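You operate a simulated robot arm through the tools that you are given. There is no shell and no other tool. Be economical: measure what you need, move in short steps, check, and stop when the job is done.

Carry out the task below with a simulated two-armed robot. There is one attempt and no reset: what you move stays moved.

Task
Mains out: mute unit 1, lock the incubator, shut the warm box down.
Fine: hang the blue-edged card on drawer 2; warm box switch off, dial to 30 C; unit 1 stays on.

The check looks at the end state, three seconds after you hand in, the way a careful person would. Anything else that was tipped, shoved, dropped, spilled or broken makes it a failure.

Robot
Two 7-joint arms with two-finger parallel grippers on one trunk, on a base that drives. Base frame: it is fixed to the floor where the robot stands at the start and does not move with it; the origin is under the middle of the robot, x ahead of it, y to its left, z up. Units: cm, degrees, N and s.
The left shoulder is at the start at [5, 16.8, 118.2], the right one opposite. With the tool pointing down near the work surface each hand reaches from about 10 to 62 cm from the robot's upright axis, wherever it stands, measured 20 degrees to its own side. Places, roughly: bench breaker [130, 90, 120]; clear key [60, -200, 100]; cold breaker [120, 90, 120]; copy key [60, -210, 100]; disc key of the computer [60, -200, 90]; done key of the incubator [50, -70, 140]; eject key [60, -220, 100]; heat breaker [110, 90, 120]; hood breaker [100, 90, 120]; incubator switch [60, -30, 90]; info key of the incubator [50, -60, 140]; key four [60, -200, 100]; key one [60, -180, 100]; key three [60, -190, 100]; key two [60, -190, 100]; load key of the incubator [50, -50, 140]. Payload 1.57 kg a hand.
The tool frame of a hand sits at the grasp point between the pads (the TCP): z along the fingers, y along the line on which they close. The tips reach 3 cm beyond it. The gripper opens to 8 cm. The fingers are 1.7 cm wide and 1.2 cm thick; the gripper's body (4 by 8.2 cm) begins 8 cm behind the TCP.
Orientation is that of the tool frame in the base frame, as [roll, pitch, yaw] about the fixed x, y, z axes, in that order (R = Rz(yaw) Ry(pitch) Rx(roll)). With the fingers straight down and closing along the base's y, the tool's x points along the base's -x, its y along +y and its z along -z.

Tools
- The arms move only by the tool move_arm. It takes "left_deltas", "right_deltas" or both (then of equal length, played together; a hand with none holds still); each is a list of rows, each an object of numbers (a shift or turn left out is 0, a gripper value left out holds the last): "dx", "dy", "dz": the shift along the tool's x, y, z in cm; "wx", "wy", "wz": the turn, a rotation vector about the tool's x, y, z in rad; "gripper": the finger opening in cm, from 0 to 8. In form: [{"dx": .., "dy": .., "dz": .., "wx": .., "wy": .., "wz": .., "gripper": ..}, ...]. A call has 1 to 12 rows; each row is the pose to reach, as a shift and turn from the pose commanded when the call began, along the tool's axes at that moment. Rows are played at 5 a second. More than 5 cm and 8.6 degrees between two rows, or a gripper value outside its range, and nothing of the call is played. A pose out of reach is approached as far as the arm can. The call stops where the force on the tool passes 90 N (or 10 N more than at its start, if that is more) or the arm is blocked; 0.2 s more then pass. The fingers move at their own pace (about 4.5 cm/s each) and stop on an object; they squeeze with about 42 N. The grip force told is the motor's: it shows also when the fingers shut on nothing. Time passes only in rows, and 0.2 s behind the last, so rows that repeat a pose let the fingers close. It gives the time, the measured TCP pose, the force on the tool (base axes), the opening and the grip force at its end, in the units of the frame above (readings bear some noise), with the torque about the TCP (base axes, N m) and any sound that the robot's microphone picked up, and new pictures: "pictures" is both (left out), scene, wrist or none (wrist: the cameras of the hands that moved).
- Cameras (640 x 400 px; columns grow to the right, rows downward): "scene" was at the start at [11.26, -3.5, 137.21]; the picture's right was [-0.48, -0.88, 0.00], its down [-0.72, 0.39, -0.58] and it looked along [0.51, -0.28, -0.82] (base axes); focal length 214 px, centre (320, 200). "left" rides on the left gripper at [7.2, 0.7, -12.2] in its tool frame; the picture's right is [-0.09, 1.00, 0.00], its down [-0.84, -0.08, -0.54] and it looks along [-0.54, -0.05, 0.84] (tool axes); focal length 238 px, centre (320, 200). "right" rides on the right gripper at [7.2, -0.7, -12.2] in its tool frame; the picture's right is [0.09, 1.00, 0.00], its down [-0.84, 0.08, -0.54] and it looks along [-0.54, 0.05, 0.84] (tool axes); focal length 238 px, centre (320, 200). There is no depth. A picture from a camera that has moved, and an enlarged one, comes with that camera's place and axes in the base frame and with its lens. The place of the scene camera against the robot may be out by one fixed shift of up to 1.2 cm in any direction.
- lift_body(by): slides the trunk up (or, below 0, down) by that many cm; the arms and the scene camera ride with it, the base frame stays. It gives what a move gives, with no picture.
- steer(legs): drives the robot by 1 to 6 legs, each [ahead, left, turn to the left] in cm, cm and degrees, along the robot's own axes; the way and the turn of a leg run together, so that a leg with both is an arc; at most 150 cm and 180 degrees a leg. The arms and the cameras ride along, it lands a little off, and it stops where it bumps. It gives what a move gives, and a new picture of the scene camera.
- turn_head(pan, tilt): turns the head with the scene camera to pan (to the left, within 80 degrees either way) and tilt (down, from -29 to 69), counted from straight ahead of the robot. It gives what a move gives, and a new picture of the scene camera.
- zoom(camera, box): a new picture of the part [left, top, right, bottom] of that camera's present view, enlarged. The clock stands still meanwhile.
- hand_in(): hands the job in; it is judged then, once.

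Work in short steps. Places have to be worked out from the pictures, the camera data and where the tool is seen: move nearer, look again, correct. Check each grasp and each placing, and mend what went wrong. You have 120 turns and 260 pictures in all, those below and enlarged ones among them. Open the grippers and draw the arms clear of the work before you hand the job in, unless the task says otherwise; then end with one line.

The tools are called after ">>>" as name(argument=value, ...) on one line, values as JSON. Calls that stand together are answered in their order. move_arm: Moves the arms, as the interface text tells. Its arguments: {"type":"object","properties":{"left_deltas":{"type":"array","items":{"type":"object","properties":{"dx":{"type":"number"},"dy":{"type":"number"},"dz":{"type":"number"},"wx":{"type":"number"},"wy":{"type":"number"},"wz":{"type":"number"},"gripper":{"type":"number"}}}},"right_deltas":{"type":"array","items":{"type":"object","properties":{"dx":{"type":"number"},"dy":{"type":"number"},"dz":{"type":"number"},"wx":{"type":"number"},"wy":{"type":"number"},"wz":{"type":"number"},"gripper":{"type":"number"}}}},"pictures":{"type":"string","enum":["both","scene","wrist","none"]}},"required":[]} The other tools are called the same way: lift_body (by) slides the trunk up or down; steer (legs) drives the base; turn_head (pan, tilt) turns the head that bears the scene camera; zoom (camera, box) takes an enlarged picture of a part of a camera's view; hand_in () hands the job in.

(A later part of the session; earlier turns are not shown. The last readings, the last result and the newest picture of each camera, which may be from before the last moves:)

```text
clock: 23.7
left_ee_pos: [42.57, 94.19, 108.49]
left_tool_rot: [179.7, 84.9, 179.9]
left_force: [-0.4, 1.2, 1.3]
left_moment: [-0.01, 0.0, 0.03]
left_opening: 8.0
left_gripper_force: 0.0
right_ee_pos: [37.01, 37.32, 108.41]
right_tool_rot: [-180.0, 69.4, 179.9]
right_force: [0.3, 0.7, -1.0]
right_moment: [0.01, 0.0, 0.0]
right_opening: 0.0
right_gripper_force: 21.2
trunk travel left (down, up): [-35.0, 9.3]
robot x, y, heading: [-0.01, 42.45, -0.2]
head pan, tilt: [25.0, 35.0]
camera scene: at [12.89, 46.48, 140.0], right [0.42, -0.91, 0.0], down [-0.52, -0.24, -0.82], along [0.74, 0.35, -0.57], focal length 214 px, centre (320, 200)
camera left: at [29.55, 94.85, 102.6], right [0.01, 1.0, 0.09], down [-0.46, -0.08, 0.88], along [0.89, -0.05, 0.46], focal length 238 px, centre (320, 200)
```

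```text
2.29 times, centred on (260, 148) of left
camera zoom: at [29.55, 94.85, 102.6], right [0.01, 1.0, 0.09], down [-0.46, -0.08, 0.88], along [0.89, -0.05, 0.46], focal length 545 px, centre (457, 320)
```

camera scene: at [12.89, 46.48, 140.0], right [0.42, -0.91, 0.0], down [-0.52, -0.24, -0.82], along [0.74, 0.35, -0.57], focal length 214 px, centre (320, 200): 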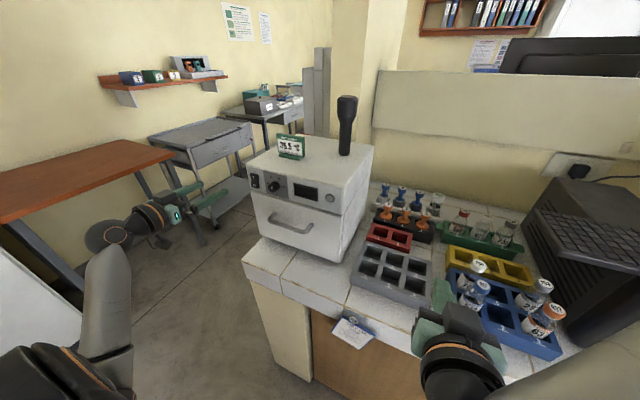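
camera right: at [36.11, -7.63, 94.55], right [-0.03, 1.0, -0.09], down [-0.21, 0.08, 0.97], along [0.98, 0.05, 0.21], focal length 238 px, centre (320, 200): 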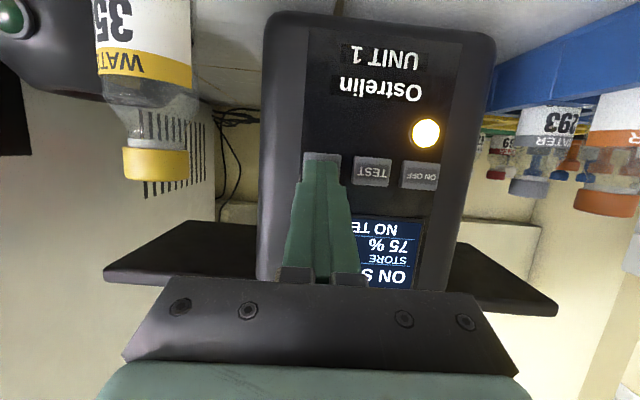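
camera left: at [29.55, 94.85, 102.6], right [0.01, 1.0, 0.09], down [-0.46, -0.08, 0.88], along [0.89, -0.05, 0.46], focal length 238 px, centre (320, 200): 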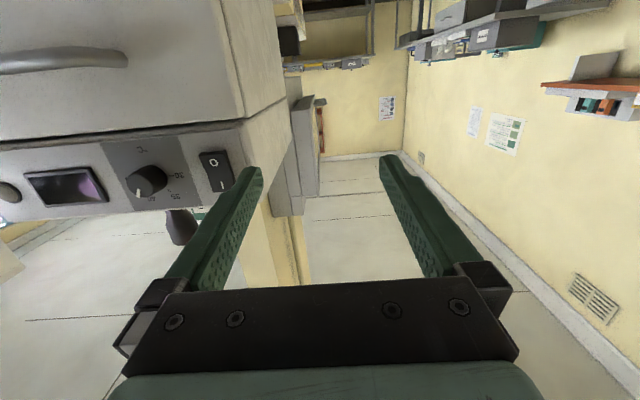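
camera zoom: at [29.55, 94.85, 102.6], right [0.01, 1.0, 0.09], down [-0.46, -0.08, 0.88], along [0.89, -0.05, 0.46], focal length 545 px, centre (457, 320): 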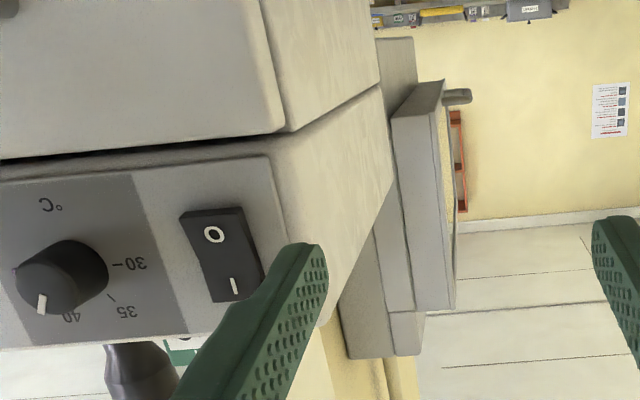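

The command frame follows the reached pose. O refined to [50.2,84.4,108.9]; line the lower-y finger up with it, ~1.5 cm short.

>>> move_arm(left_deltas=[{"dx": -0.3, "dy": -2.6, "dz": 0}, {"dx": -0.5, "dy": -5.2, "dz": 0.5}, {"dx": -0.55, "dy": -5.2, "dz": 2.8}], pictures="none")

>>> zoom(camera="left", box=[120, 60, 400, 235])

>>> zoom(camera="scene", box=[220, 150, 332, 220])

```text
clock: 24.5
left_ee_pos: [45.37, 88.95, 108.9]
left_tool_rot: [180.0, 84.8, -179.9]
left_force: [-0.8, 0.4, -0.6]
left_moment: [0.04, 0.02, 0.0]
left_opening: 8.01
left_gripper_force: 0.1
right_ee_pos: [37.22, 37.22, 108.34]
right_tool_rot: [180.0, 69.3, 179.8]
right_force: [0.7, 0.0, 0.0]
right_moment: [-0.04, -0.01, 0.01]
right_opening: 0.0
right_gripper_force: 21.5
trunk travel left (down, up): [-35.0, 9.3]
robot x, y, heading: [0.19, 43.1, 0.0]
head pan, tilt: [25.0, 35.0]
```

```text
2.29 times, centred on (260, 148) of left
camera zoom: at [32.45, 89.46, 102.93], right [0.01, 1.0, 0.09], down [-0.46, -0.08, 0.88], along [0.89, -0.05, 0.46], focal length 545 px, centre (457, 320)
```

zoom: 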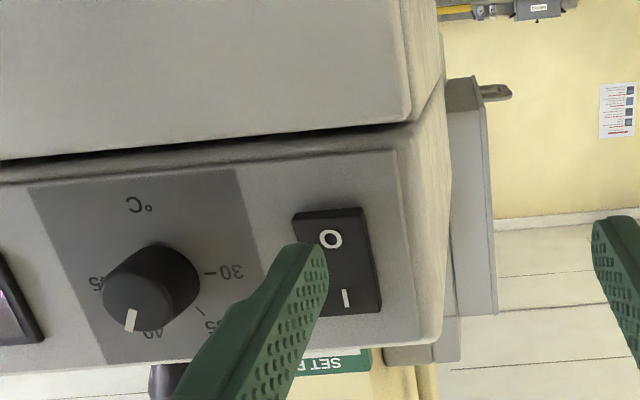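

```text
5.71 times, centred on (276, 185) of scene
camera zoom: at [12.91, 46.46, 140.0], right [0.42, -0.91, 0.0], down [-0.52, -0.24, -0.82], along [0.74, 0.35, -0.57], focal length 1226 px, centre (571, 286)
```

zoom: 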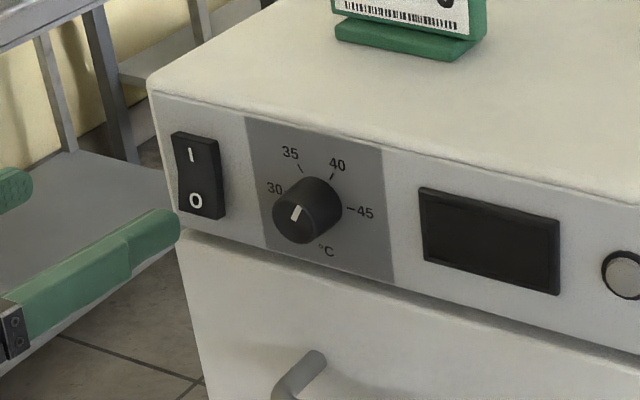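

Finger is aligned within 0.3 cm of O. Nudge and press forward in small steps.

>>> move_arm(left_deltas=[{"dx": 0.2, "dy": 0.3, "dz": 1.0}, {"dx": 0.2, "dy": 0.3, "dz": 1.5}, {"dx": 0.2, "dy": 0.3, "dz": 1.9}], pictures="none")

>>> zoom(camera="left", box=[120, 60, 400, 235])

```text
clock: 25.3
left_ee_pos: [47.27, 89.06, 108.52]
left_tool_rot: [180.0, 84.8, -180.0]
left_force: [-1.2, -0.8, -0.4]
left_moment: [0.01, -0.01, -0.05]
left_opening: 8.0
left_gripper_force: 0.0
right_ee_pos: [37.27, 37.27, 108.42]
right_tool_rot: [-180.0, 69.3, 179.9]
right_force: [-0.5, -0.4, -0.8]
right_moment: [0.0, 0.03, -0.01]
right_opening: 0.0
right_gripper_force: 21.5
trunk travel left (down, up): [-35.0, 9.3]
robot x, y, heading: [-0.09, 42.91, 0.2]
head pan, tilt: [25.0, 35.0]
```

```text
2.29 times, centred on (260, 148) of left
camera zoom: at [34.38, 89.74, 102.57], right [0.01, 1.0, 0.09], down [-0.46, -0.08, 0.88], along [0.89, -0.05, 0.46], focal length 545 px, centre (457, 320)
```

zoom: 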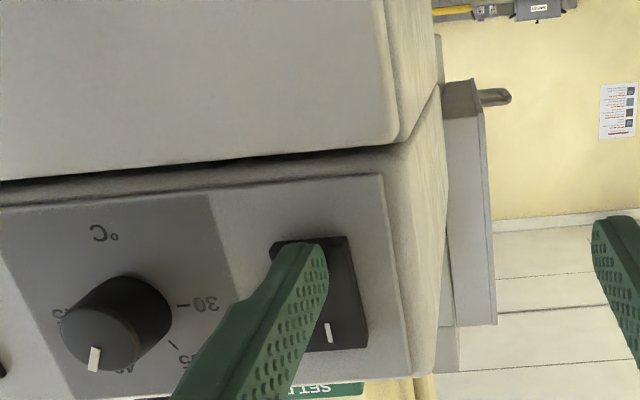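

Finger covers the O half. Press on.

>>> move_arm(left_deltas=[{"dz": 0.3, "dy": 0.2}, {"dz": 0.6, "dy": 0.2}, {"dz": 0.9, "dy": 0.2}], pictures="none")

>>> zoom(camera="left", box=[120, 60, 400, 235])

```text
clock: 26.1
left_ee_pos: [47.56, 89.08, 108.53]
left_tool_rot: [179.7, 84.7, 179.7]
left_force: [-64.5, -9.3, -14.1]
left_moment: [0.7, 0.08, -3.01]
left_opening: 8.02
left_gripper_force: 0.1
right_ee_pos: [36.44, 37.28, 108.63]
right_tool_rot: [180.0, 69.9, 179.9]
right_force: [-0.3, -0.4, -1.0]
right_moment: [0.02, 0.03, 0.0]
right_opening: 0.0
right_gripper_force: 21.1
trunk travel left (down, up): [-35.0, 9.3]
robot x, y, heading: [0.1, 42.74, 0.2]
head pan, tilt: [25.0, 35.0]
```

```text
2.29 times, centred on (260, 148) of left
camera zoom: at [34.56, 89.86, 102.61], right [0.01, 1.0, 0.09], down [-0.46, -0.08, 0.88], along [0.89, -0.05, 0.46], focal length 545 px, centre (457, 320)
```

zoom: 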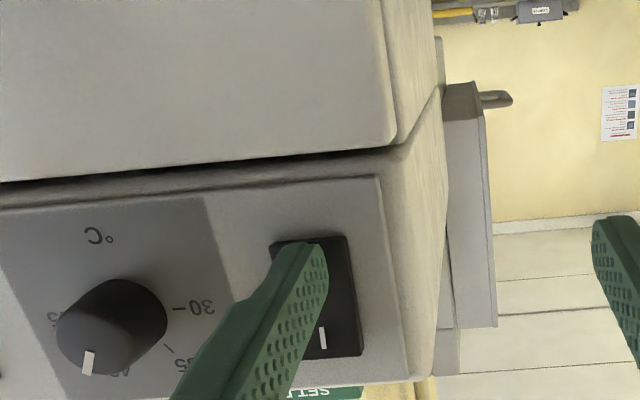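

64 N and no click: maybe rocker is already pressed at O, or I hit its frame. Back off and inspect.

>>> move_arm(left_deltas=[{"dz": -1}, {"dz": -3}, {"dz": -4, "dy": 4}], pictures="none")

>>> zoom(camera="left", box=[160, 110, 320, 210])

>>> zoom(camera="scene", box=[240, 165, 320, 215])

```text
clock: 26.9
left_ee_pos: [44.4, 93.29, 108.87]
left_tool_rot: [-179.9, 84.8, -179.8]
left_force: [0.5, 0.3, 0.9]
left_moment: [0.01, -0.03, 0.0]
left_opening: 7.99
left_gripper_force: 0.1
right_ee_pos: [37.13, 37.21, 108.41]
right_tool_rot: [180.0, 69.3, 179.9]
right_force: [-0.8, -0.2, -0.4]
right_moment: [0.01, 0.05, 0.01]
right_opening: 0.0
right_gripper_force: 21.1
trunk travel left (down, up): [-35.0, 9.3]
robot x, y, heading: [0.07, 42.47, 0.1]
head pan, tilt: [25.0, 35.0]
```

```text
4.00 times, centred on (240, 160) of left
camera zoom: at [31.47, 94.01, 102.85], right [0.01, 1.0, 0.09], down [-0.47, -0.08, 0.88], along [0.89, -0.05, 0.46], focal length 953 px, centre (640, 360)
```

zoom: 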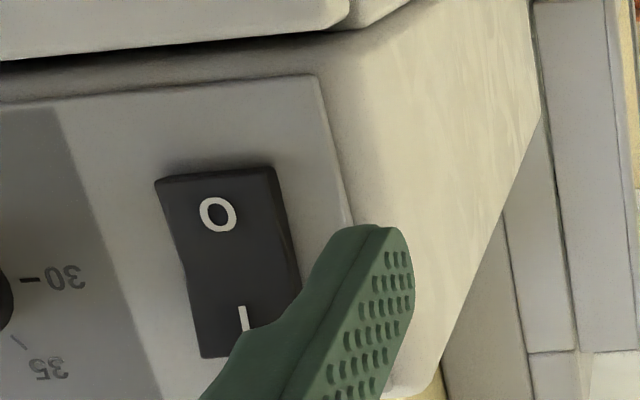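

```text
8.00 times, centred on (280, 190) of scene
camera zoom: at [12.91, 46.5, 140.01], right [0.42, -0.91, 0.0], down [-0.52, -0.24, -0.82], along [0.74, 0.35, -0.57], focal length 1716 px, centre (640, 280)
```

zoom: 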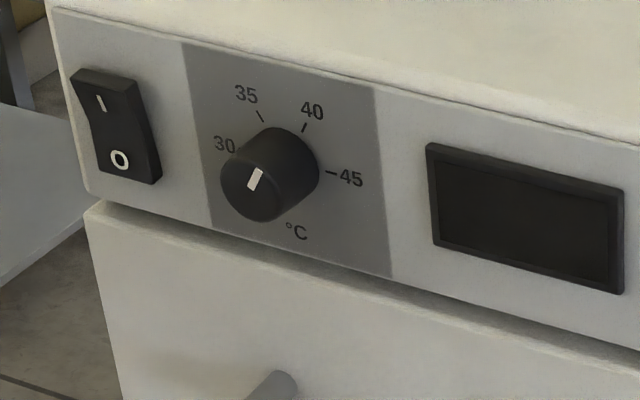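

>>> zoom(camera="scene", box=[244, 170, 268, 192])

>>> zoom(camera="left", box=[190, 140, 250, 210])

```text
16.00 times, centred on (256, 181) of scene
camera zoom: at [12.91, 46.5, 140.01], right [0.42, -0.91, 0.0], down [-0.52, -0.24, -0.82], along [0.74, 0.35, -0.57], focal length 3432 px, centre (1344, 504)
```

zoom: 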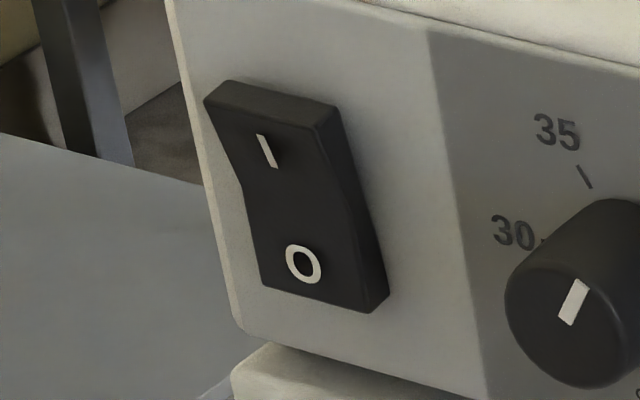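

```text
5.71 times, centred on (220, 175) of left
camera zoom: at [31.47, 94.01, 102.85], right [0.01, 1.0, 0.09], down [-0.47, -0.08, 0.88], along [0.89, -0.05, 0.46], focal length 1362 px, centre (891, 343)
```

zoom: 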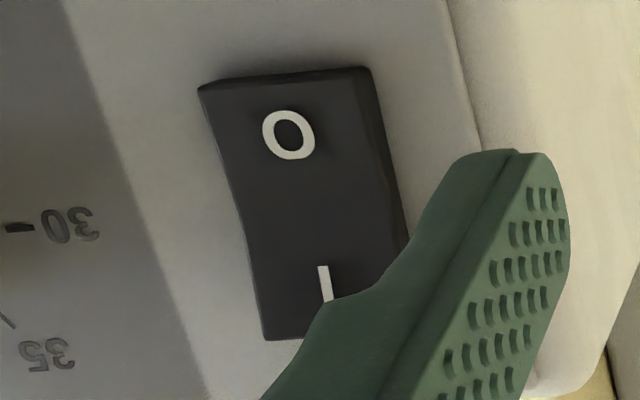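

The I end is now proud and O flush: switch is off. Now centre the left hand in front of the dial.

>>> move_arm(left_deltas=[{"dz": -4, "dy": 0}, {"dz": -4.07, "dx": -0.3, "dy": -4.5, "wy": -0.045, "gripper": 5.5}, {"dz": -4.07, "dx": -0.65, "dy": -9, "wy": -0.09, "gripper": 5.5}, {"dz": -4.07, "dx": -0.65, "dy": -12.5, "wy": -0.09, "gripper": 5.5}, {"dz": -4.07, "dx": -0.65, "dy": -15.3, "wy": -0.09, "gripper": 5.5}])

>>> zoom(camera="left", box=[220, 60, 420, 185])

```text
clock: 28.1
left_ee_pos: [41.17, 78.93, 109.41]
left_tool_rot: [26.3, 89.9, 26.3]
left_force: [0.7, 0.6, -1.0]
left_moment: [-0.02, -0.01, 0.0]
left_opening: 5.49
left_gripper_force: 0.0
left hand out of reach, approached as far as the arm can: row 5
right_ee_pos: [37.27, 37.18, 108.41]
right_tool_rot: [179.9, 69.3, 179.9]
right_force: [-0.1, -0.3, -0.1]
right_moment: [0.01, 0.02, 0.0]
right_opening: 0.02
right_gripper_force: 21.3
trunk travel left (down, up): [-35.0, 9.3]
robot x, y, heading: [-0.13, 42.78, -0.0]
head pan, tilt: [25.0, 35.0]
camera scene: at [12.9, 46.44, 140.01], right [0.42, -0.91, 0.0], down [-0.52, -0.24, -0.82], along [0.74, 0.35, -0.57], focal length 214 px, centre (320, 200)
camera left: at [28.84, 79.54, 102.26], right [0.0, 1.0, 0.09], down [-0.54, -0.08, 0.84], along [0.84, -0.05, 0.54], focal length 238 px, centre (320, 200)
```

scene: 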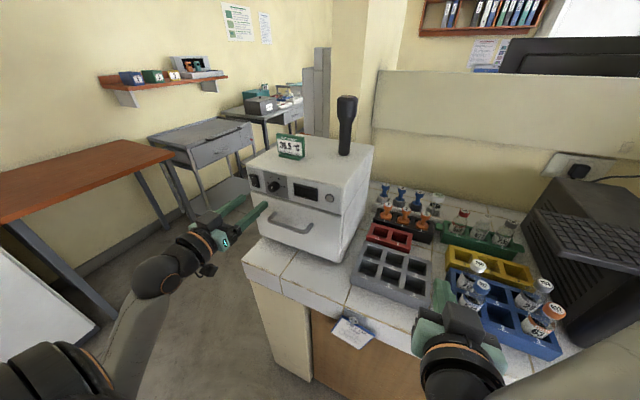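
left: 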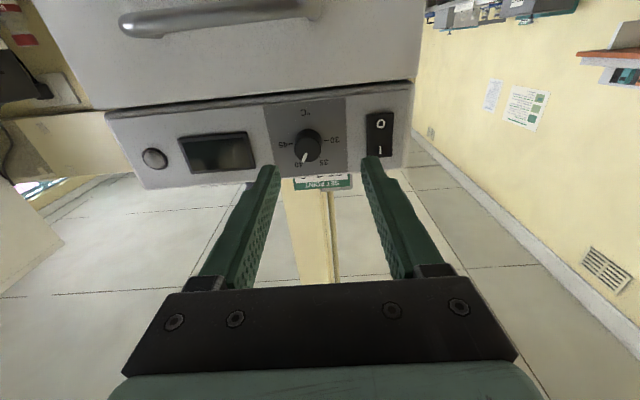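

```text
3.20 times, centred on (320, 122) of left
camera zoom: at [28.84, 79.54, 102.26], right [0.0, 1.0, 0.09], down [-0.54, -0.08, 0.84], along [0.84, -0.05, 0.54], focal length 763 px, centre (320, 448)
```

zoom: 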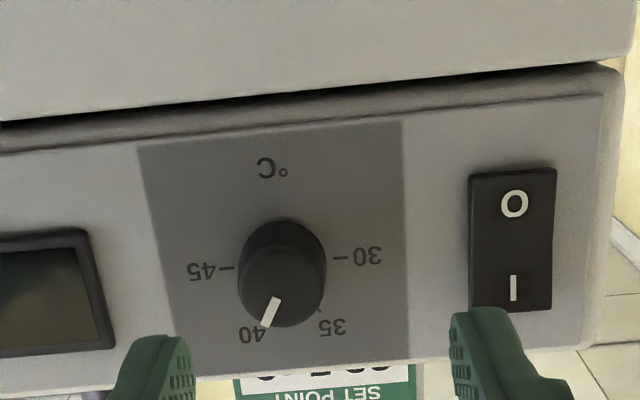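

Dial axis: y≈77.85, z≈109.45; setting ~40, so 120° ccw turn needed. The arm is cramped here, so I back the base 10 cm.

>>> steer(legs=[[-10, 0, 0]])

```text
clock: 29.3
left_ee_pos: [31.19, 78.97, 109.4]
left_tool_rot: [15.4, 89.9, 15.5]
left_force: [0.1, 0.1, 0.6]
left_moment: [0.0, 0.04, -0.01]
left_opening: 5.5
left_gripper_force: 0.0
right_ee_pos: [27.1, 37.35, 108.49]
right_tool_rot: [-179.9, 69.4, 179.9]
right_force: [-0.4, -0.2, 0.0]
right_moment: [-0.01, -0.01, 0.01]
right_opening: 0.0
right_gripper_force: 20.9
trunk travel left (down, up): [-35.0, 9.3]
robot x, y, heading: [-10.06, 42.47, -0.1]
head pan, tilt: [25.0, 35.0]
camera scene: at [2.82, 46.44, 140.02], right [0.42, -0.91, 0.0], down [-0.52, -0.24, -0.82], along [0.74, 0.35, -0.57], focal length 214 px, centre (320, 200)
```

scene: 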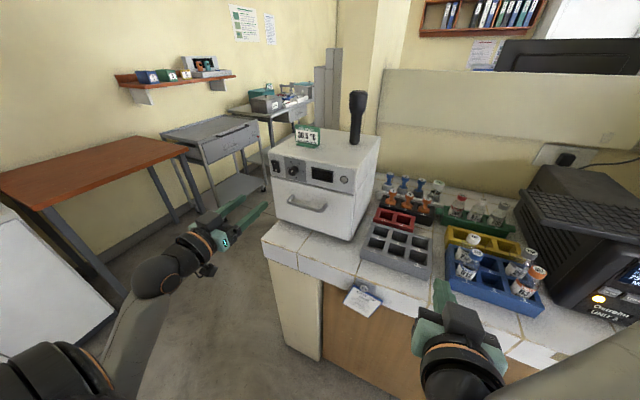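

>>> move_arm(left_deltas=[{"dz": 3, "dy": -0.5}, {"dz": 6, "dy": -1.1}, {"dz": 9.8, "dy": -1.1}, {"dz": 9.8, "dy": -1.1, "wz": 0.149}, {"dz": 9.8, "dy": -1.1, "wz": 0.298}, {"dz": 9.8, "dy": -1.1, "wz": 0.447}, {"dz": 9.8, "dy": -1.1, "wz": 0.596}, {"dz": 9.8, "dy": -1.1, "wz": 0.745}, {"dz": 9.8, "dy": -1.1, "wz": 0.894}, {"dz": 9.8, "dy": -1.1, "wz": 1.047}])

>>> zoom(camera="left", box=[220, 60, 420, 185])

```text
refused: row 10 steps farther than a row can; nothing moved
```

```text
3.20 times, centred on (320, 122) of left
camera zoom: at [18.81, 79.58, 102.26], right [0.0, 1.0, 0.09], down [-0.54, -0.08, 0.84], along [0.84, -0.05, 0.54], focal length 763 px, centre (320, 448)
```

zoom: 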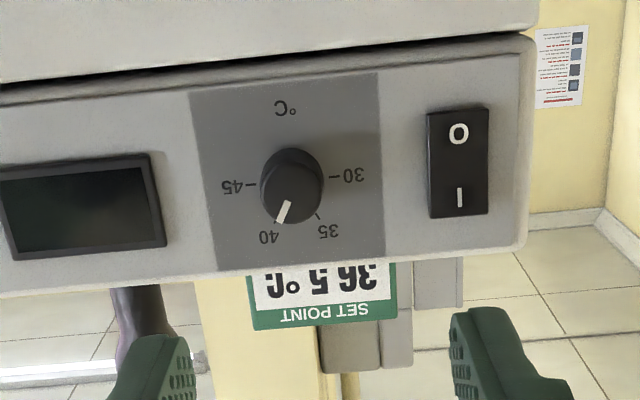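

>>> move_arm(left_deltas=[{"dz": 3, "dy": -0.5}, {"dz": 6, "dy": -1.1}, {"dz": 9.8, "dy": -1.1}, {"dz": 9.8, "dy": -1.1, "wz": 0.149}, {"dz": 9.8, "dy": -1.1, "wz": 0.298}, {"dz": 9.8, "dy": -1.1, "wz": 0.447}, {"dz": 9.8, "dy": -1.1, "wz": 0.596}, {"dz": 9.8, "dy": -1.1, "wz": 0.745}, {"dz": 9.8, "dy": -1.1, "wz": 0.894}, {"dz": 9.8, "dy": -1.1, "wz": 1.04}])

>>> zoom(camera="left", box=[220, 60, 420, 185])

```text
clock: 31.5
left_ee_pos: [41.02, 77.73, 109.25]
left_tool_rot: [89.9, 30.3, 90.0]
left_force: [0.1, 0.5, -0.1]
left_moment: [0.03, 0.0, -0.04]
left_opening: 5.5
left_gripper_force: 0.1
right_ee_pos: [27.31, 37.25, 108.47]
right_tool_rot: [179.9, 69.3, 179.9]
right_force: [0.2, 0.6, -0.1]
right_moment: [0.0, 0.02, 0.02]
right_opening: 0.03
right_gripper_force: 21.2
trunk travel left (down, up): [-35.0, 9.3]
robot x, y, heading: [-9.82, 42.75, -0.1]
head pan, tilt: [25.0, 35.0]
camera scene: at [2.92, 46.44, 140.01], right [0.42, -0.91, 0.0], down [-0.52, -0.24, -0.82], along [0.74, 0.35, -0.57], focal length 214 px, centre (320, 200)
camera left: at [28.67, 84.35, 106.33], right [0.0, 0.42, 0.91], down [-0.54, -0.76, 0.36], along [0.84, -0.49, 0.23], focal length 238 px, centre (320, 200)
```

scene: 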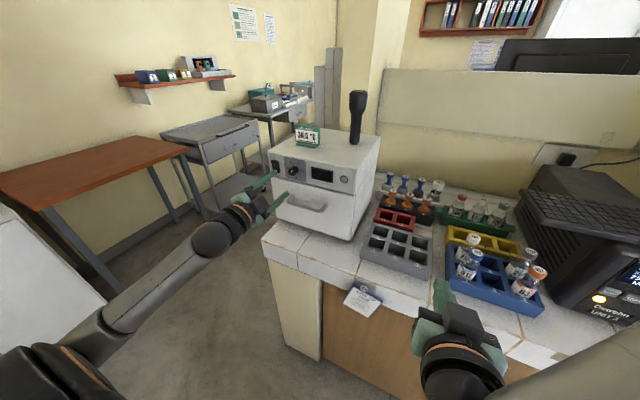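
left: 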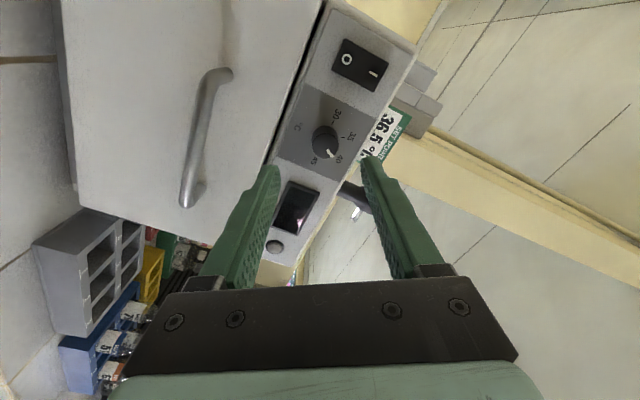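

```text
3.20 times, centred on (320, 122) of left
camera zoom: at [28.67, 84.35, 106.33], right [0.0, 0.42, 0.91], down [-0.54, -0.76, 0.36], along [0.84, -0.49, 0.23], focal length 763 px, centre (320, 448)
```

zoom: 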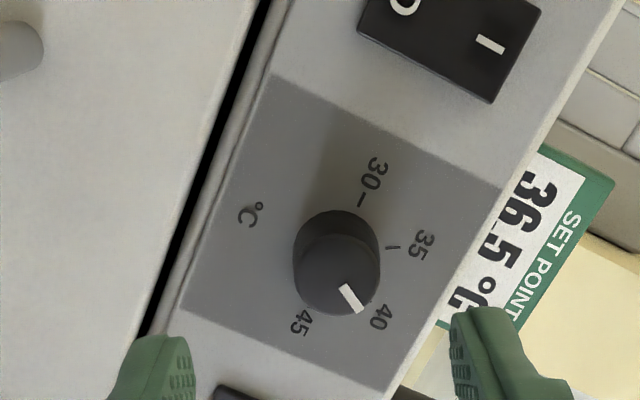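

Wrist rotated OK. Fine-centre (≈0.45 cm along the closing line) and advance over the knob.

>>> move_arm(left_deltas=[{"dx": 0.1, "dy": 0.45, "dz": 2}, {"dx": 0.1, "dy": 0.45, "dz": 4}, {"dx": 0.1, "dy": 0.45, "dz": 5.3}], pictures="wrist")

>>> zoom(camera="left", box=[220, 90, 420, 215])

```text
clock: 32.3
left_ee_pos: [46.45, 78.11, 109.7]
left_tool_rot: [90.0, 30.4, 90.0]
left_force: [-0.1, 0.1, 0.2]
left_moment: [0.02, -0.01, -0.02]
left_opening: 5.51
left_gripper_force: 0.1
right_ee_pos: [27.14, 37.2, 108.38]
right_tool_rot: [180.0, 69.4, 179.9]
right_force: [-0.3, 0.0, -0.2]
right_moment: [-0.06, 0.01, -0.03]
right_opening: 0.0
right_gripper_force: 21.4
trunk travel left (down, up): [-35.0, 9.3]
robot x, y, heading: [-9.89, 42.87, -0.1]
head pan, tilt: [25.0, 35.0]
camera left: at [34.07, 84.67, 106.7], right [0.0, 0.42, 0.91], down [-0.54, -0.76, 0.36], along [0.84, -0.49, 0.23], focal length 238 px, centre (320, 200)
```

left: 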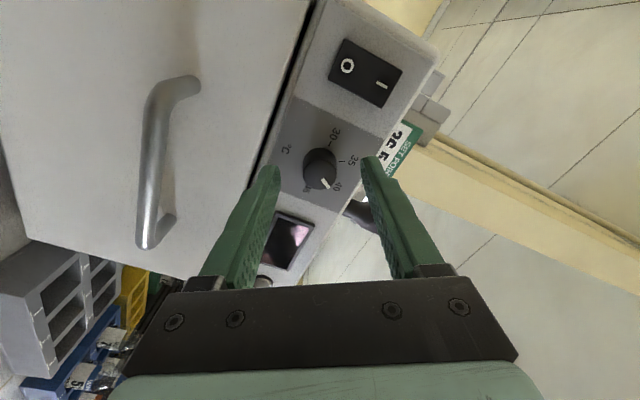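

```text
3.20 times, centred on (320, 152) of left
camera zoom: at [34.07, 84.67, 106.7], right [0.0, 0.42, 0.91], down [-0.54, -0.76, 0.36], along [0.84, -0.49, 0.23], focal length 763 px, centre (320, 352)
```

zoom: 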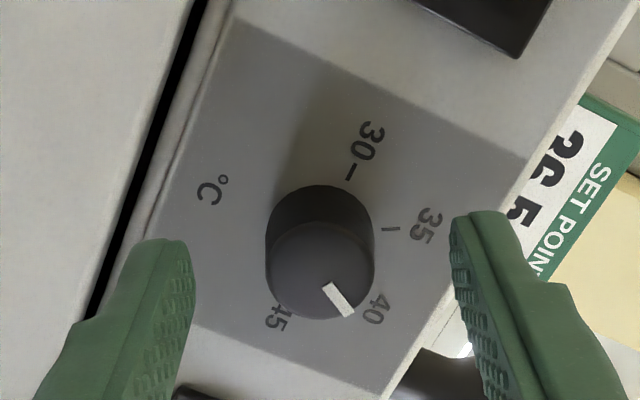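

Well centred. Advance 0.4 more and close on the knob.

>>> move_arm(left_deltas=[{"dz": 0.4}, {"dz": 0.4, "gripper": 2}, {"dz": 0.4, "gripper": 2}, {"dz": 0.4, "gripper": 2}], pictures="none")

>>> zoom(camera="left", box=[220, 90, 420, 215])

```text
clock: 33.3
left_ee_pos: [46.77, 78.22, 109.64]
left_tool_rot: [90.1, 30.4, 90.1]
left_force: [-1.8, -0.4, -1.7]
left_moment: [-0.04, 0.02, -0.11]
left_opening: 2.46
left_gripper_force: 22.8
right_ee_pos: [27.29, 37.23, 108.29]
right_tool_rot: [-180.0, 69.3, 179.9]
right_force: [0.3, 0.2, 0.6]
right_moment: [-0.01, -0.03, -0.03]
right_opening: 0.0
right_gripper_force: 21.7
trunk travel left (down, up): [-35.0, 9.3]
robot x, y, heading: [-10.03, 42.71, 0.1]
head pan, tilt: [25.0, 35.0]
```

```text
3.20 times, centred on (320, 152) of left
camera zoom: at [34.46, 84.72, 106.62], right [0.0, 0.42, 0.91], down [-0.54, -0.76, 0.36], along [0.84, -0.49, 0.23], focal length 763 px, centre (320, 352)
```

zoom: 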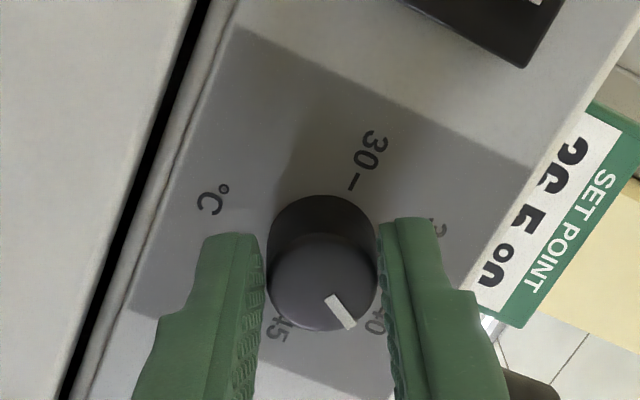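

Knob gripped (2.46 cm). Turn ccw in steps, ~90° first, then check.

>>> move_arm(left_deltas=[{"wz": -0.149}, {"wz": -0.298}, {"wz": -0.447}, {"wz": -0.596}, {"wz": -0.745}, {"wz": -0.894}, {"wz": -1.043}, {"wz": -1.192}, {"wz": -1.341}, {"wz": -1.49}, {"wz": -1.6}], pictures="none")

>>> zoom(camera="left", box=[220, 90, 420, 215])

```text
clock: 35.7
left_ee_pos: [46.83, 77.59, 109.66]
left_tool_rot: [-90.4, 58.0, -90.8]
left_force: [-2.2, -20.5, -12.8]
left_moment: [0.03, -0.15, -0.22]
left_opening: 2.37
left_gripper_force: 36.0
right_ee_pos: [27.16, 37.09, 108.31]
right_tool_rot: [179.6, 69.3, 179.5]
right_force: [-0.2, -1.0, 0.1]
right_moment: [0.02, 0.02, -0.01]
right_opening: 0.01
right_gripper_force: 21.1
trunk travel left (down, up): [-35.0, 9.3]
robot x, y, heading: [-10.29, 42.63, -0.0]
head pan, tilt: [25.0, 35.0]
```

```text
3.20 times, centred on (320, 152) of left
camera zoom: at [34.41, 74.45, 103.28], right [0.0, 0.89, -0.45], down [-0.54, 0.38, 0.75], along [0.84, 0.24, 0.48], focal length 763 px, centre (320, 352)
```

zoom: 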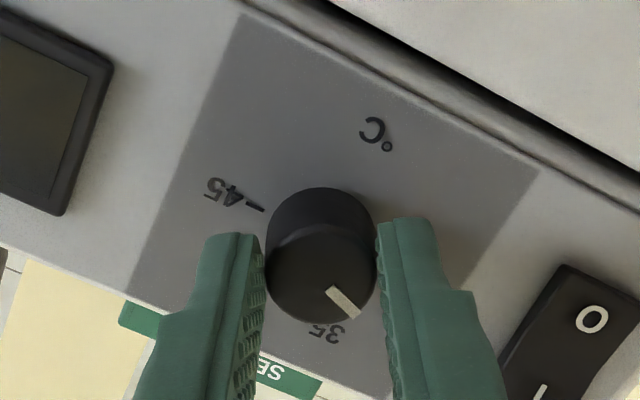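

Turned 92°, mark now past 35 towards 30. Turn ~25° more with a small centring relief.

>>> move_arm(left_deltas=[{"dx": 0.15, "dy": -0.1, "wz": -0.14}, {"dx": 0.3, "dy": -0.15, "wz": -0.28}, {"dx": 0.3, "dy": -0.15, "wz": -0.42}], pictures="none")

>>> zoom(camera="left", box=[220, 90, 420, 215])

>>> zoom(camera="scene", box=[260, 150, 340, 200])

```text
clock: 36.5
left_ee_pos: [46.78, 77.54, 109.77]
left_tool_rot: [-89.7, 34.1, -90.0]
left_force: [7.8, -14.4, 1.1]
left_moment: [0.52, -0.32, -0.06]
left_opening: 2.42
left_gripper_force: 35.7
right_ee_pos: [27.4, 37.09, 108.39]
right_tool_rot: [179.6, 69.3, 179.6]
right_force: [0.5, -0.1, 0.9]
right_moment: [0.02, -0.01, 0.0]
right_opening: 0.0
right_gripper_force: 21.3
trunk travel left (down, up): [-35.0, 9.3]
robot x, y, heading: [-10.1, 42.72, -0.2]
head pan, tilt: [25.0, 35.0]
```

```text
3.20 times, centred on (320, 152) of left
camera zoom: at [34.47, 72.0, 105.15], right [0.0, 0.63, -0.77], down [-0.54, 0.65, 0.53], along [0.84, 0.42, 0.35], focal length 763 px, centre (320, 352)
```

zoom: 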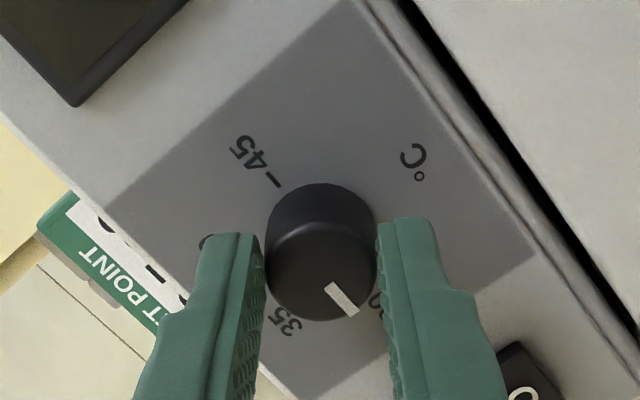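

```text
8.00 times, centred on (300, 175) of scene
camera zoom: at [3.02, 46.21, 140.02], right [0.42, -0.91, 0.0], down [-0.52, -0.24, -0.82], along [0.74, 0.35, -0.57], focal length 1716 px, centre (480, 400)
```

zoom: 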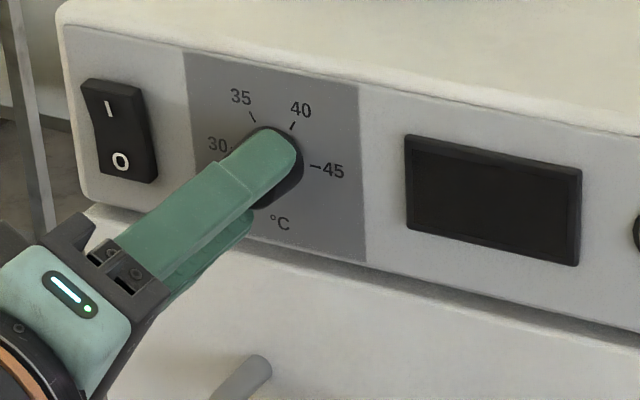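

Some torque now (maybe the end stop near 30). Release and back off to read the dial.

>>> move_arm(left_deltas=[{"gripper": 5}, {"gripper": 5}, {"gripper": 5}, {"gripper": 5, "dz": -3}, {"gripper": 5, "dz": -6}], pictures="none")

>>> zoom(camera="left", box=[220, 60, 420, 185])

>>> zoom(camera="scene", box=[260, 150, 340, 200])

```text
clock: 37.7
left_ee_pos: [40.66, 77.85, 109.68]
left_tool_rot: [-90.0, 33.9, -89.8]
left_force: [0.2, 0.0, -0.1]
left_moment: [0.0, -0.01, 0.0]
left_opening: 4.99
left_gripper_force: 0.1
right_ee_pos: [27.09, 37.17, 108.59]
right_tool_rot: [180.0, 69.4, 179.9]
right_force: [0.2, -0.1, 0.8]
right_moment: [0.01, 0.0, -0.02]
right_opening: 0.0
right_gripper_force: 21.6
trunk travel left (down, up): [-35.0, 9.3]
robot x, y, heading: [-10.21, 43.09, -0.1]
head pan, tilt: [25.0, 35.0]
```

```text
3.20 times, centred on (320, 122) of left
camera zoom: at [28.28, 72.25, 105.16], right [0.0, 0.63, -0.78], down [-0.54, 0.65, 0.53], along [0.84, 0.42, 0.34], focal length 763 px, centre (320, 448)
```

zoom: 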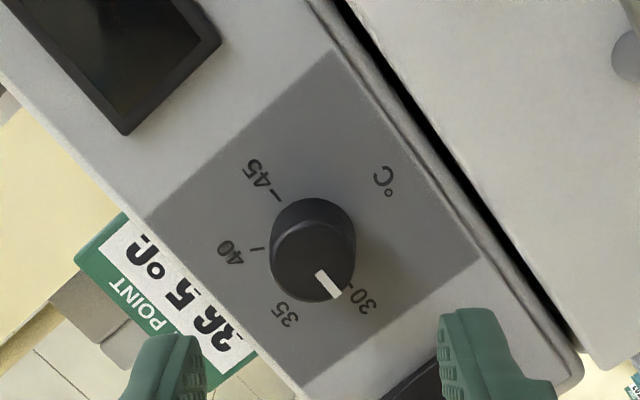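

```text
8.00 times, centred on (300, 175) of scene
camera zoom: at [2.89, 46.44, 140.01], right [0.42, -0.91, 0.0], down [-0.52, -0.24, -0.82], along [0.74, 0.35, -0.57], focal length 1716 px, centre (480, 400)
```

zoom: 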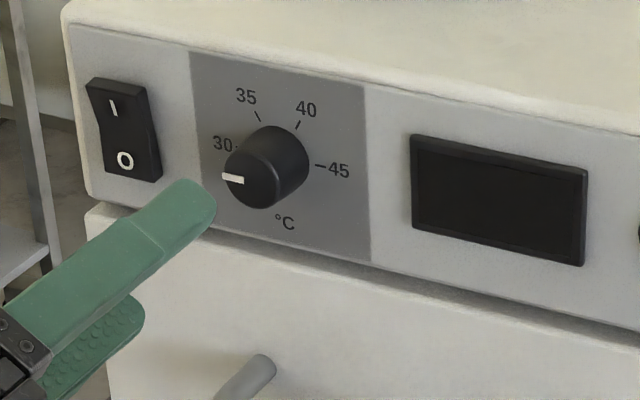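

Dial reads 30 as far as I can tell; I check at higher magnification.

>>> zoom(camera="scene", box=[280, 160, 304, 180])

>>> zoom(camera="left", box=[290, 105, 350, 165])

```text
16.00 times, centred on (292, 170) of scene
camera zoom: at [2.89, 46.44, 140.01], right [0.42, -0.91, 0.0], down [-0.52, -0.24, -0.82], along [0.74, 0.35, -0.57], focal length 3432 px, centre (768, 680)
```

zoom: 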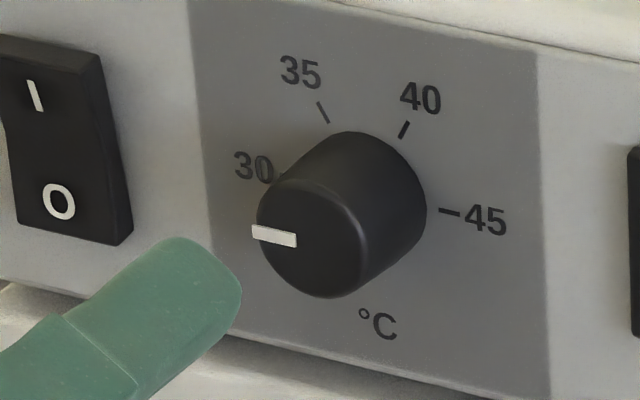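

```text
6.67 times, centred on (320, 135) of left
camera zoom: at [28.28, 72.25, 105.16], right [0.0, 0.63, -0.78], down [-0.54, 0.65, 0.53], along [0.84, 0.42, 0.34], focal length 1589 px, centre (320, 633)
```

zoom: 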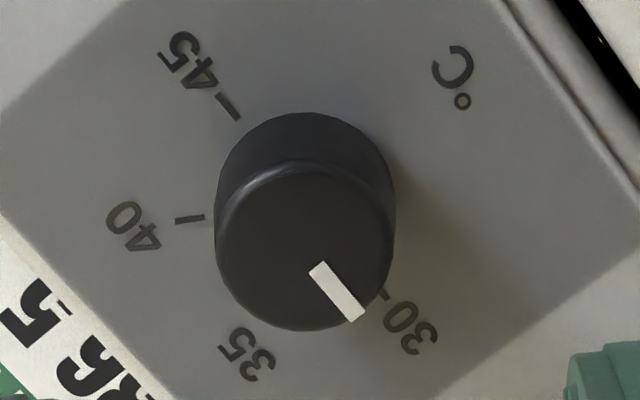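

Dial is at 30 and switch at O. Retract the left hand and inspect the card and hook.

>>> move_arm(left_deltas=[{"dz": -4}, {"dz": -8}], pictures="none")

>>> turn_head(pan=5, tilt=48)

>>> zoom(camera="scene", box=[250, 180, 350, 245])

```text
clock: 38.3
left_ee_pos: [32.69, 77.96, 109.4]
left_tool_rot: [-90.0, 33.9, -90.0]
left_force: [0.0, 0.5, 0.5]
left_moment: [0.01, 0.02, 0.0]
left_opening: 4.99
left_gripper_force: 0.1
right_ee_pos: [27.16, 37.2, 108.41]
right_tool_rot: [180.0, 69.5, 180.0]
right_force: [-0.3, 0.1, -0.2]
right_moment: [0.0, -0.01, 0.01]
right_opening: 0.0
right_gripper_force: 20.9
trunk travel left (down, up): [-35.0, 9.3]
robot x, y, heading: [-10.24, 42.52, -0.2]
head pan, tilt: [25.0, 35.0]
```

```text
clock: 39.1
left_ee_pos: [32.83, 78.0, 109.29]
left_tool_rot: [-90.0, 33.9, -89.8]
left_force: [-0.2, 0.1, -0.1]
left_moment: [0.02, 0.01, -0.02]
left_opening: 4.97
left_gripper_force: 0.1
right_ee_pos: [27.21, 37.12, 108.44]
right_tool_rot: [179.9, 69.3, 179.8]
right_force: [0.3, 0.6, 0.3]
right_moment: [-0.03, 0.01, 0.0]
right_opening: 0.02
right_gripper_force: 21.2
trunk travel left (down, up): [-35.0, 9.3]
robot x, y, heading: [-10.08, 42.31, 0.0]
head pan, tilt: [5.0, 48.0]
camera scene: at [2.79, 43.41, 138.11], right [0.09, -1.0, 0.0], down [-0.74, -0.07, -0.67], along [0.67, 0.06, -0.74], focal length 214 px, centre (320, 200)
```

scene: 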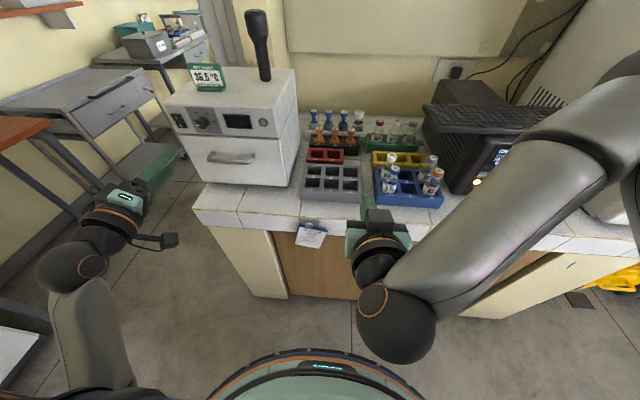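

```text
6.15 times, centred on (300, 212) of scene
camera zoom: at [2.79, 43.41, 138.11], right [0.09, -1.0, 0.0], down [-0.74, -0.07, -0.67], along [0.67, 0.06, -0.74], focal length 1320 px, centre (443, 123)
```

zoom: 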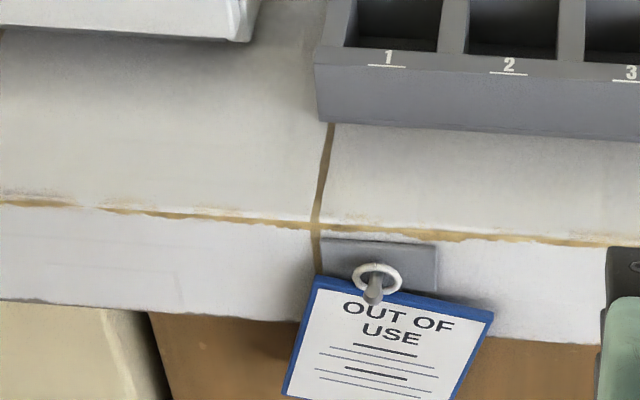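

Look at the incubator drawers from here before grasping the card.

>>> turn_head(pan=-55, tilt=15)

>>> zoom(camera="scene", box=[220, 170, 400, 330])

```text
clock: 40.4
left_ee_pos: [32.76, 78.08, 109.41]
left_tool_rot: [-89.9, 33.9, -89.9]
left_force: [0.4, 0.1, -0.4]
left_moment: [-0.02, -0.03, 0.01]
left_opening: 5.02
left_gripper_force: 0.1
right_ee_pos: [27.29, 37.28, 108.36]
right_tool_rot: [-180.0, 69.3, 179.9]
right_force: [-0.6, 1.3, 1.0]
right_moment: [-0.02, 0.0, 0.01]
right_opening: 0.01
right_gripper_force: 21.1
trunk travel left (down, up): [-35.0, 9.3]
robot x, y, heading: [-10.53, 42.54, 0.2]
head pan, tilt: [-55.0, 15.0]
camera scene: at [0.31, 35.07, 143.2], right [-0.82, -0.57, 0.0], down [-0.15, 0.21, -0.97], along [0.56, -0.79, -0.26], focal length 214 px, centre (320, 200)
```

scene: 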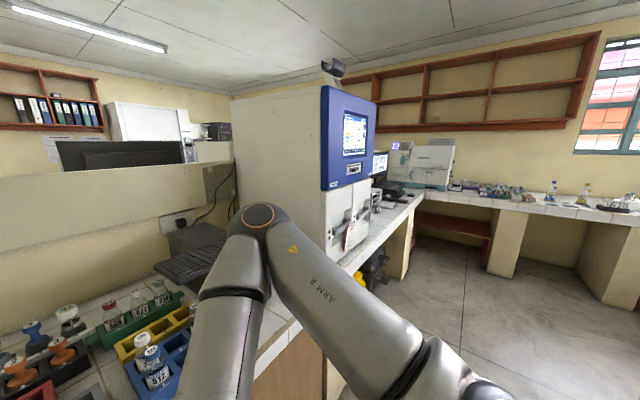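

```text
2.50 times, centred on (310, 250) of scene
camera zoom: at [0.31, 35.07, 143.2], right [-0.82, -0.57, 0.0], down [-0.15, 0.21, -0.97], along [0.56, -0.79, -0.26], focal length 536 px, centre (345, 75)
```

zoom: 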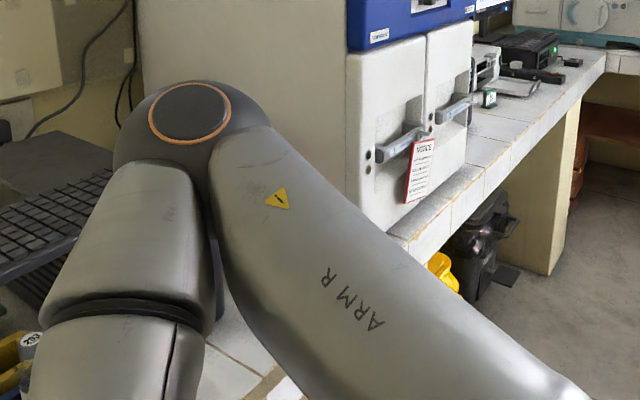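

Two drawers side by side; the left one carries the red NOTICE. I first go to the incubator to do the lock and study drawer 2's hook.

>>> steer(legs=[[0, -88, 0]])

>>> turn_head(pan=-20, tilt=20)

```text
clock: 45.1
left_ee_pos: [32.61, -10.76, 109.36]
left_tool_rot: [-90.1, 33.9, -90.6]
left_force: [-0.2, -0.4, 0.1]
left_moment: [-0.02, 0.01, -0.02]
left_opening: 4.99
left_gripper_force: 0.1
right_ee_pos: [26.53, -51.51, 108.43]
right_tool_rot: [180.0, 69.3, 179.1]
right_force: [-1.1, -0.2, -0.2]
right_moment: [-0.02, 0.01, 0.01]
right_opening: 0.0
right_gripper_force: 21.2
trunk travel left (down, up): [-35.0, 9.3]
robot x, y, heading: [-10.37, -45.3, -0.5]
head pan, tilt: [-55.0, 15.0]
camera scene: at [-0.34, -53.31, 143.21], right [-0.83, -0.56, 0.0], down [-0.15, 0.21, -0.97], along [0.54, -0.8, -0.26], focal length 214 px, centre (320, 200)
```

scene: 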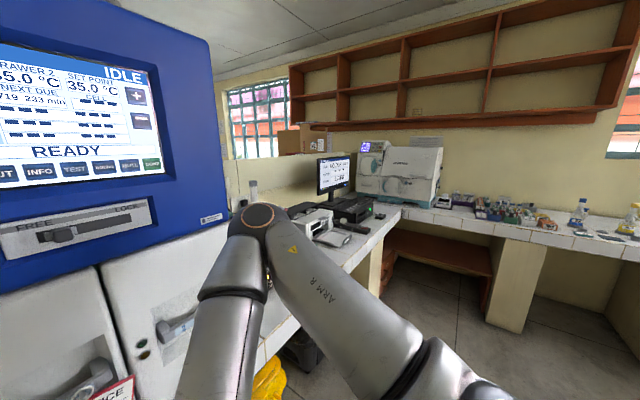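

```text
clock: 46.1
left_ee_pos: [32.75, -10.81, 109.44]
left_tool_rot: [-90.0, 33.9, -90.7]
left_force: [-0.1, 0.2, -0.7]
left_moment: [0.0, 0.0, -0.04]
left_opening: 5.0
left_gripper_force: 0.0
right_ee_pos: [26.67, -51.46, 108.46]
right_tool_rot: [-180.0, 69.3, 179.0]
right_force: [-0.2, -0.6, 0.0]
right_moment: [0.0, -0.03, -0.01]
right_opening: 0.0
right_gripper_force: 21.5
trunk travel left (down, up): [-35.0, 9.3]
robot x, y, heading: [-10.36, -45.07, -0.6]
head pan, tilt: [-20.0, 20.0]
camera scene: at [3.11, -48.86, 142.39], right [-0.35, -0.93, 0.0], down [-0.32, 0.12, -0.94], along [0.88, -0.33, -0.34], focal length 214 px, centre (320, 200)
```

scene: 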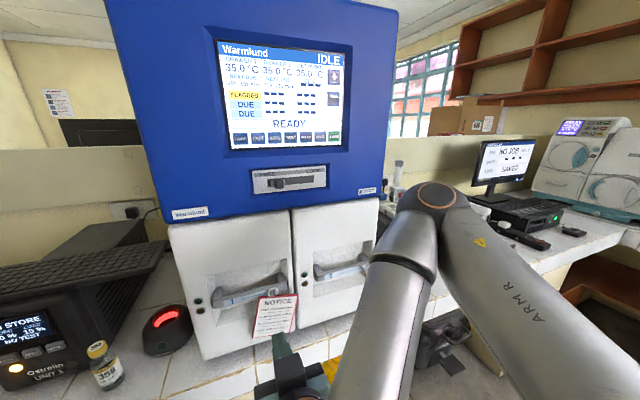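

>>> zoom(camera="scene", box=[180, 230, 380, 355])

>>> zoom(camera="scene", box=[240, 150, 340, 212])

```text
3.20 times, centred on (280, 292) of scene
camera zoom: at [3.11, -48.86, 142.39], right [-0.35, -0.93, 0.0], down [-0.32, 0.12, -0.94], along [0.88, -0.33, -0.34], focal length 686 px, centre (448, -96)
```

zoom: 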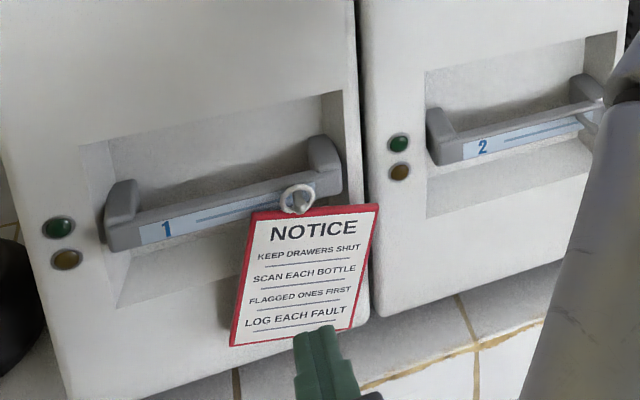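

```text
6.40 times, centred on (290, 181) of scene
camera zoom: at [3.11, -48.86, 142.39], right [-0.35, -0.93, 0.0], down [-0.32, 0.12, -0.94], along [0.88, -0.33, -0.34], focal length 1373 px, centre (512, 322)
```

zoom: 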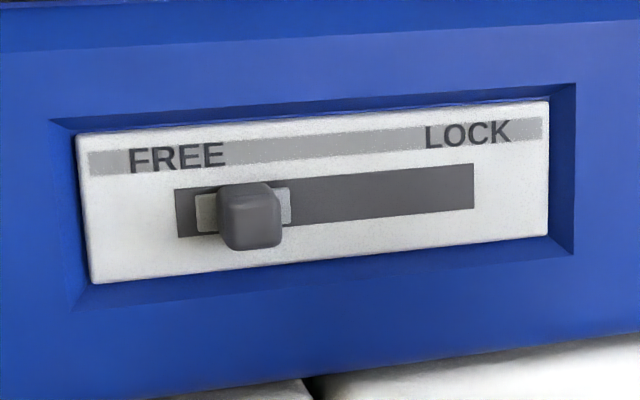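

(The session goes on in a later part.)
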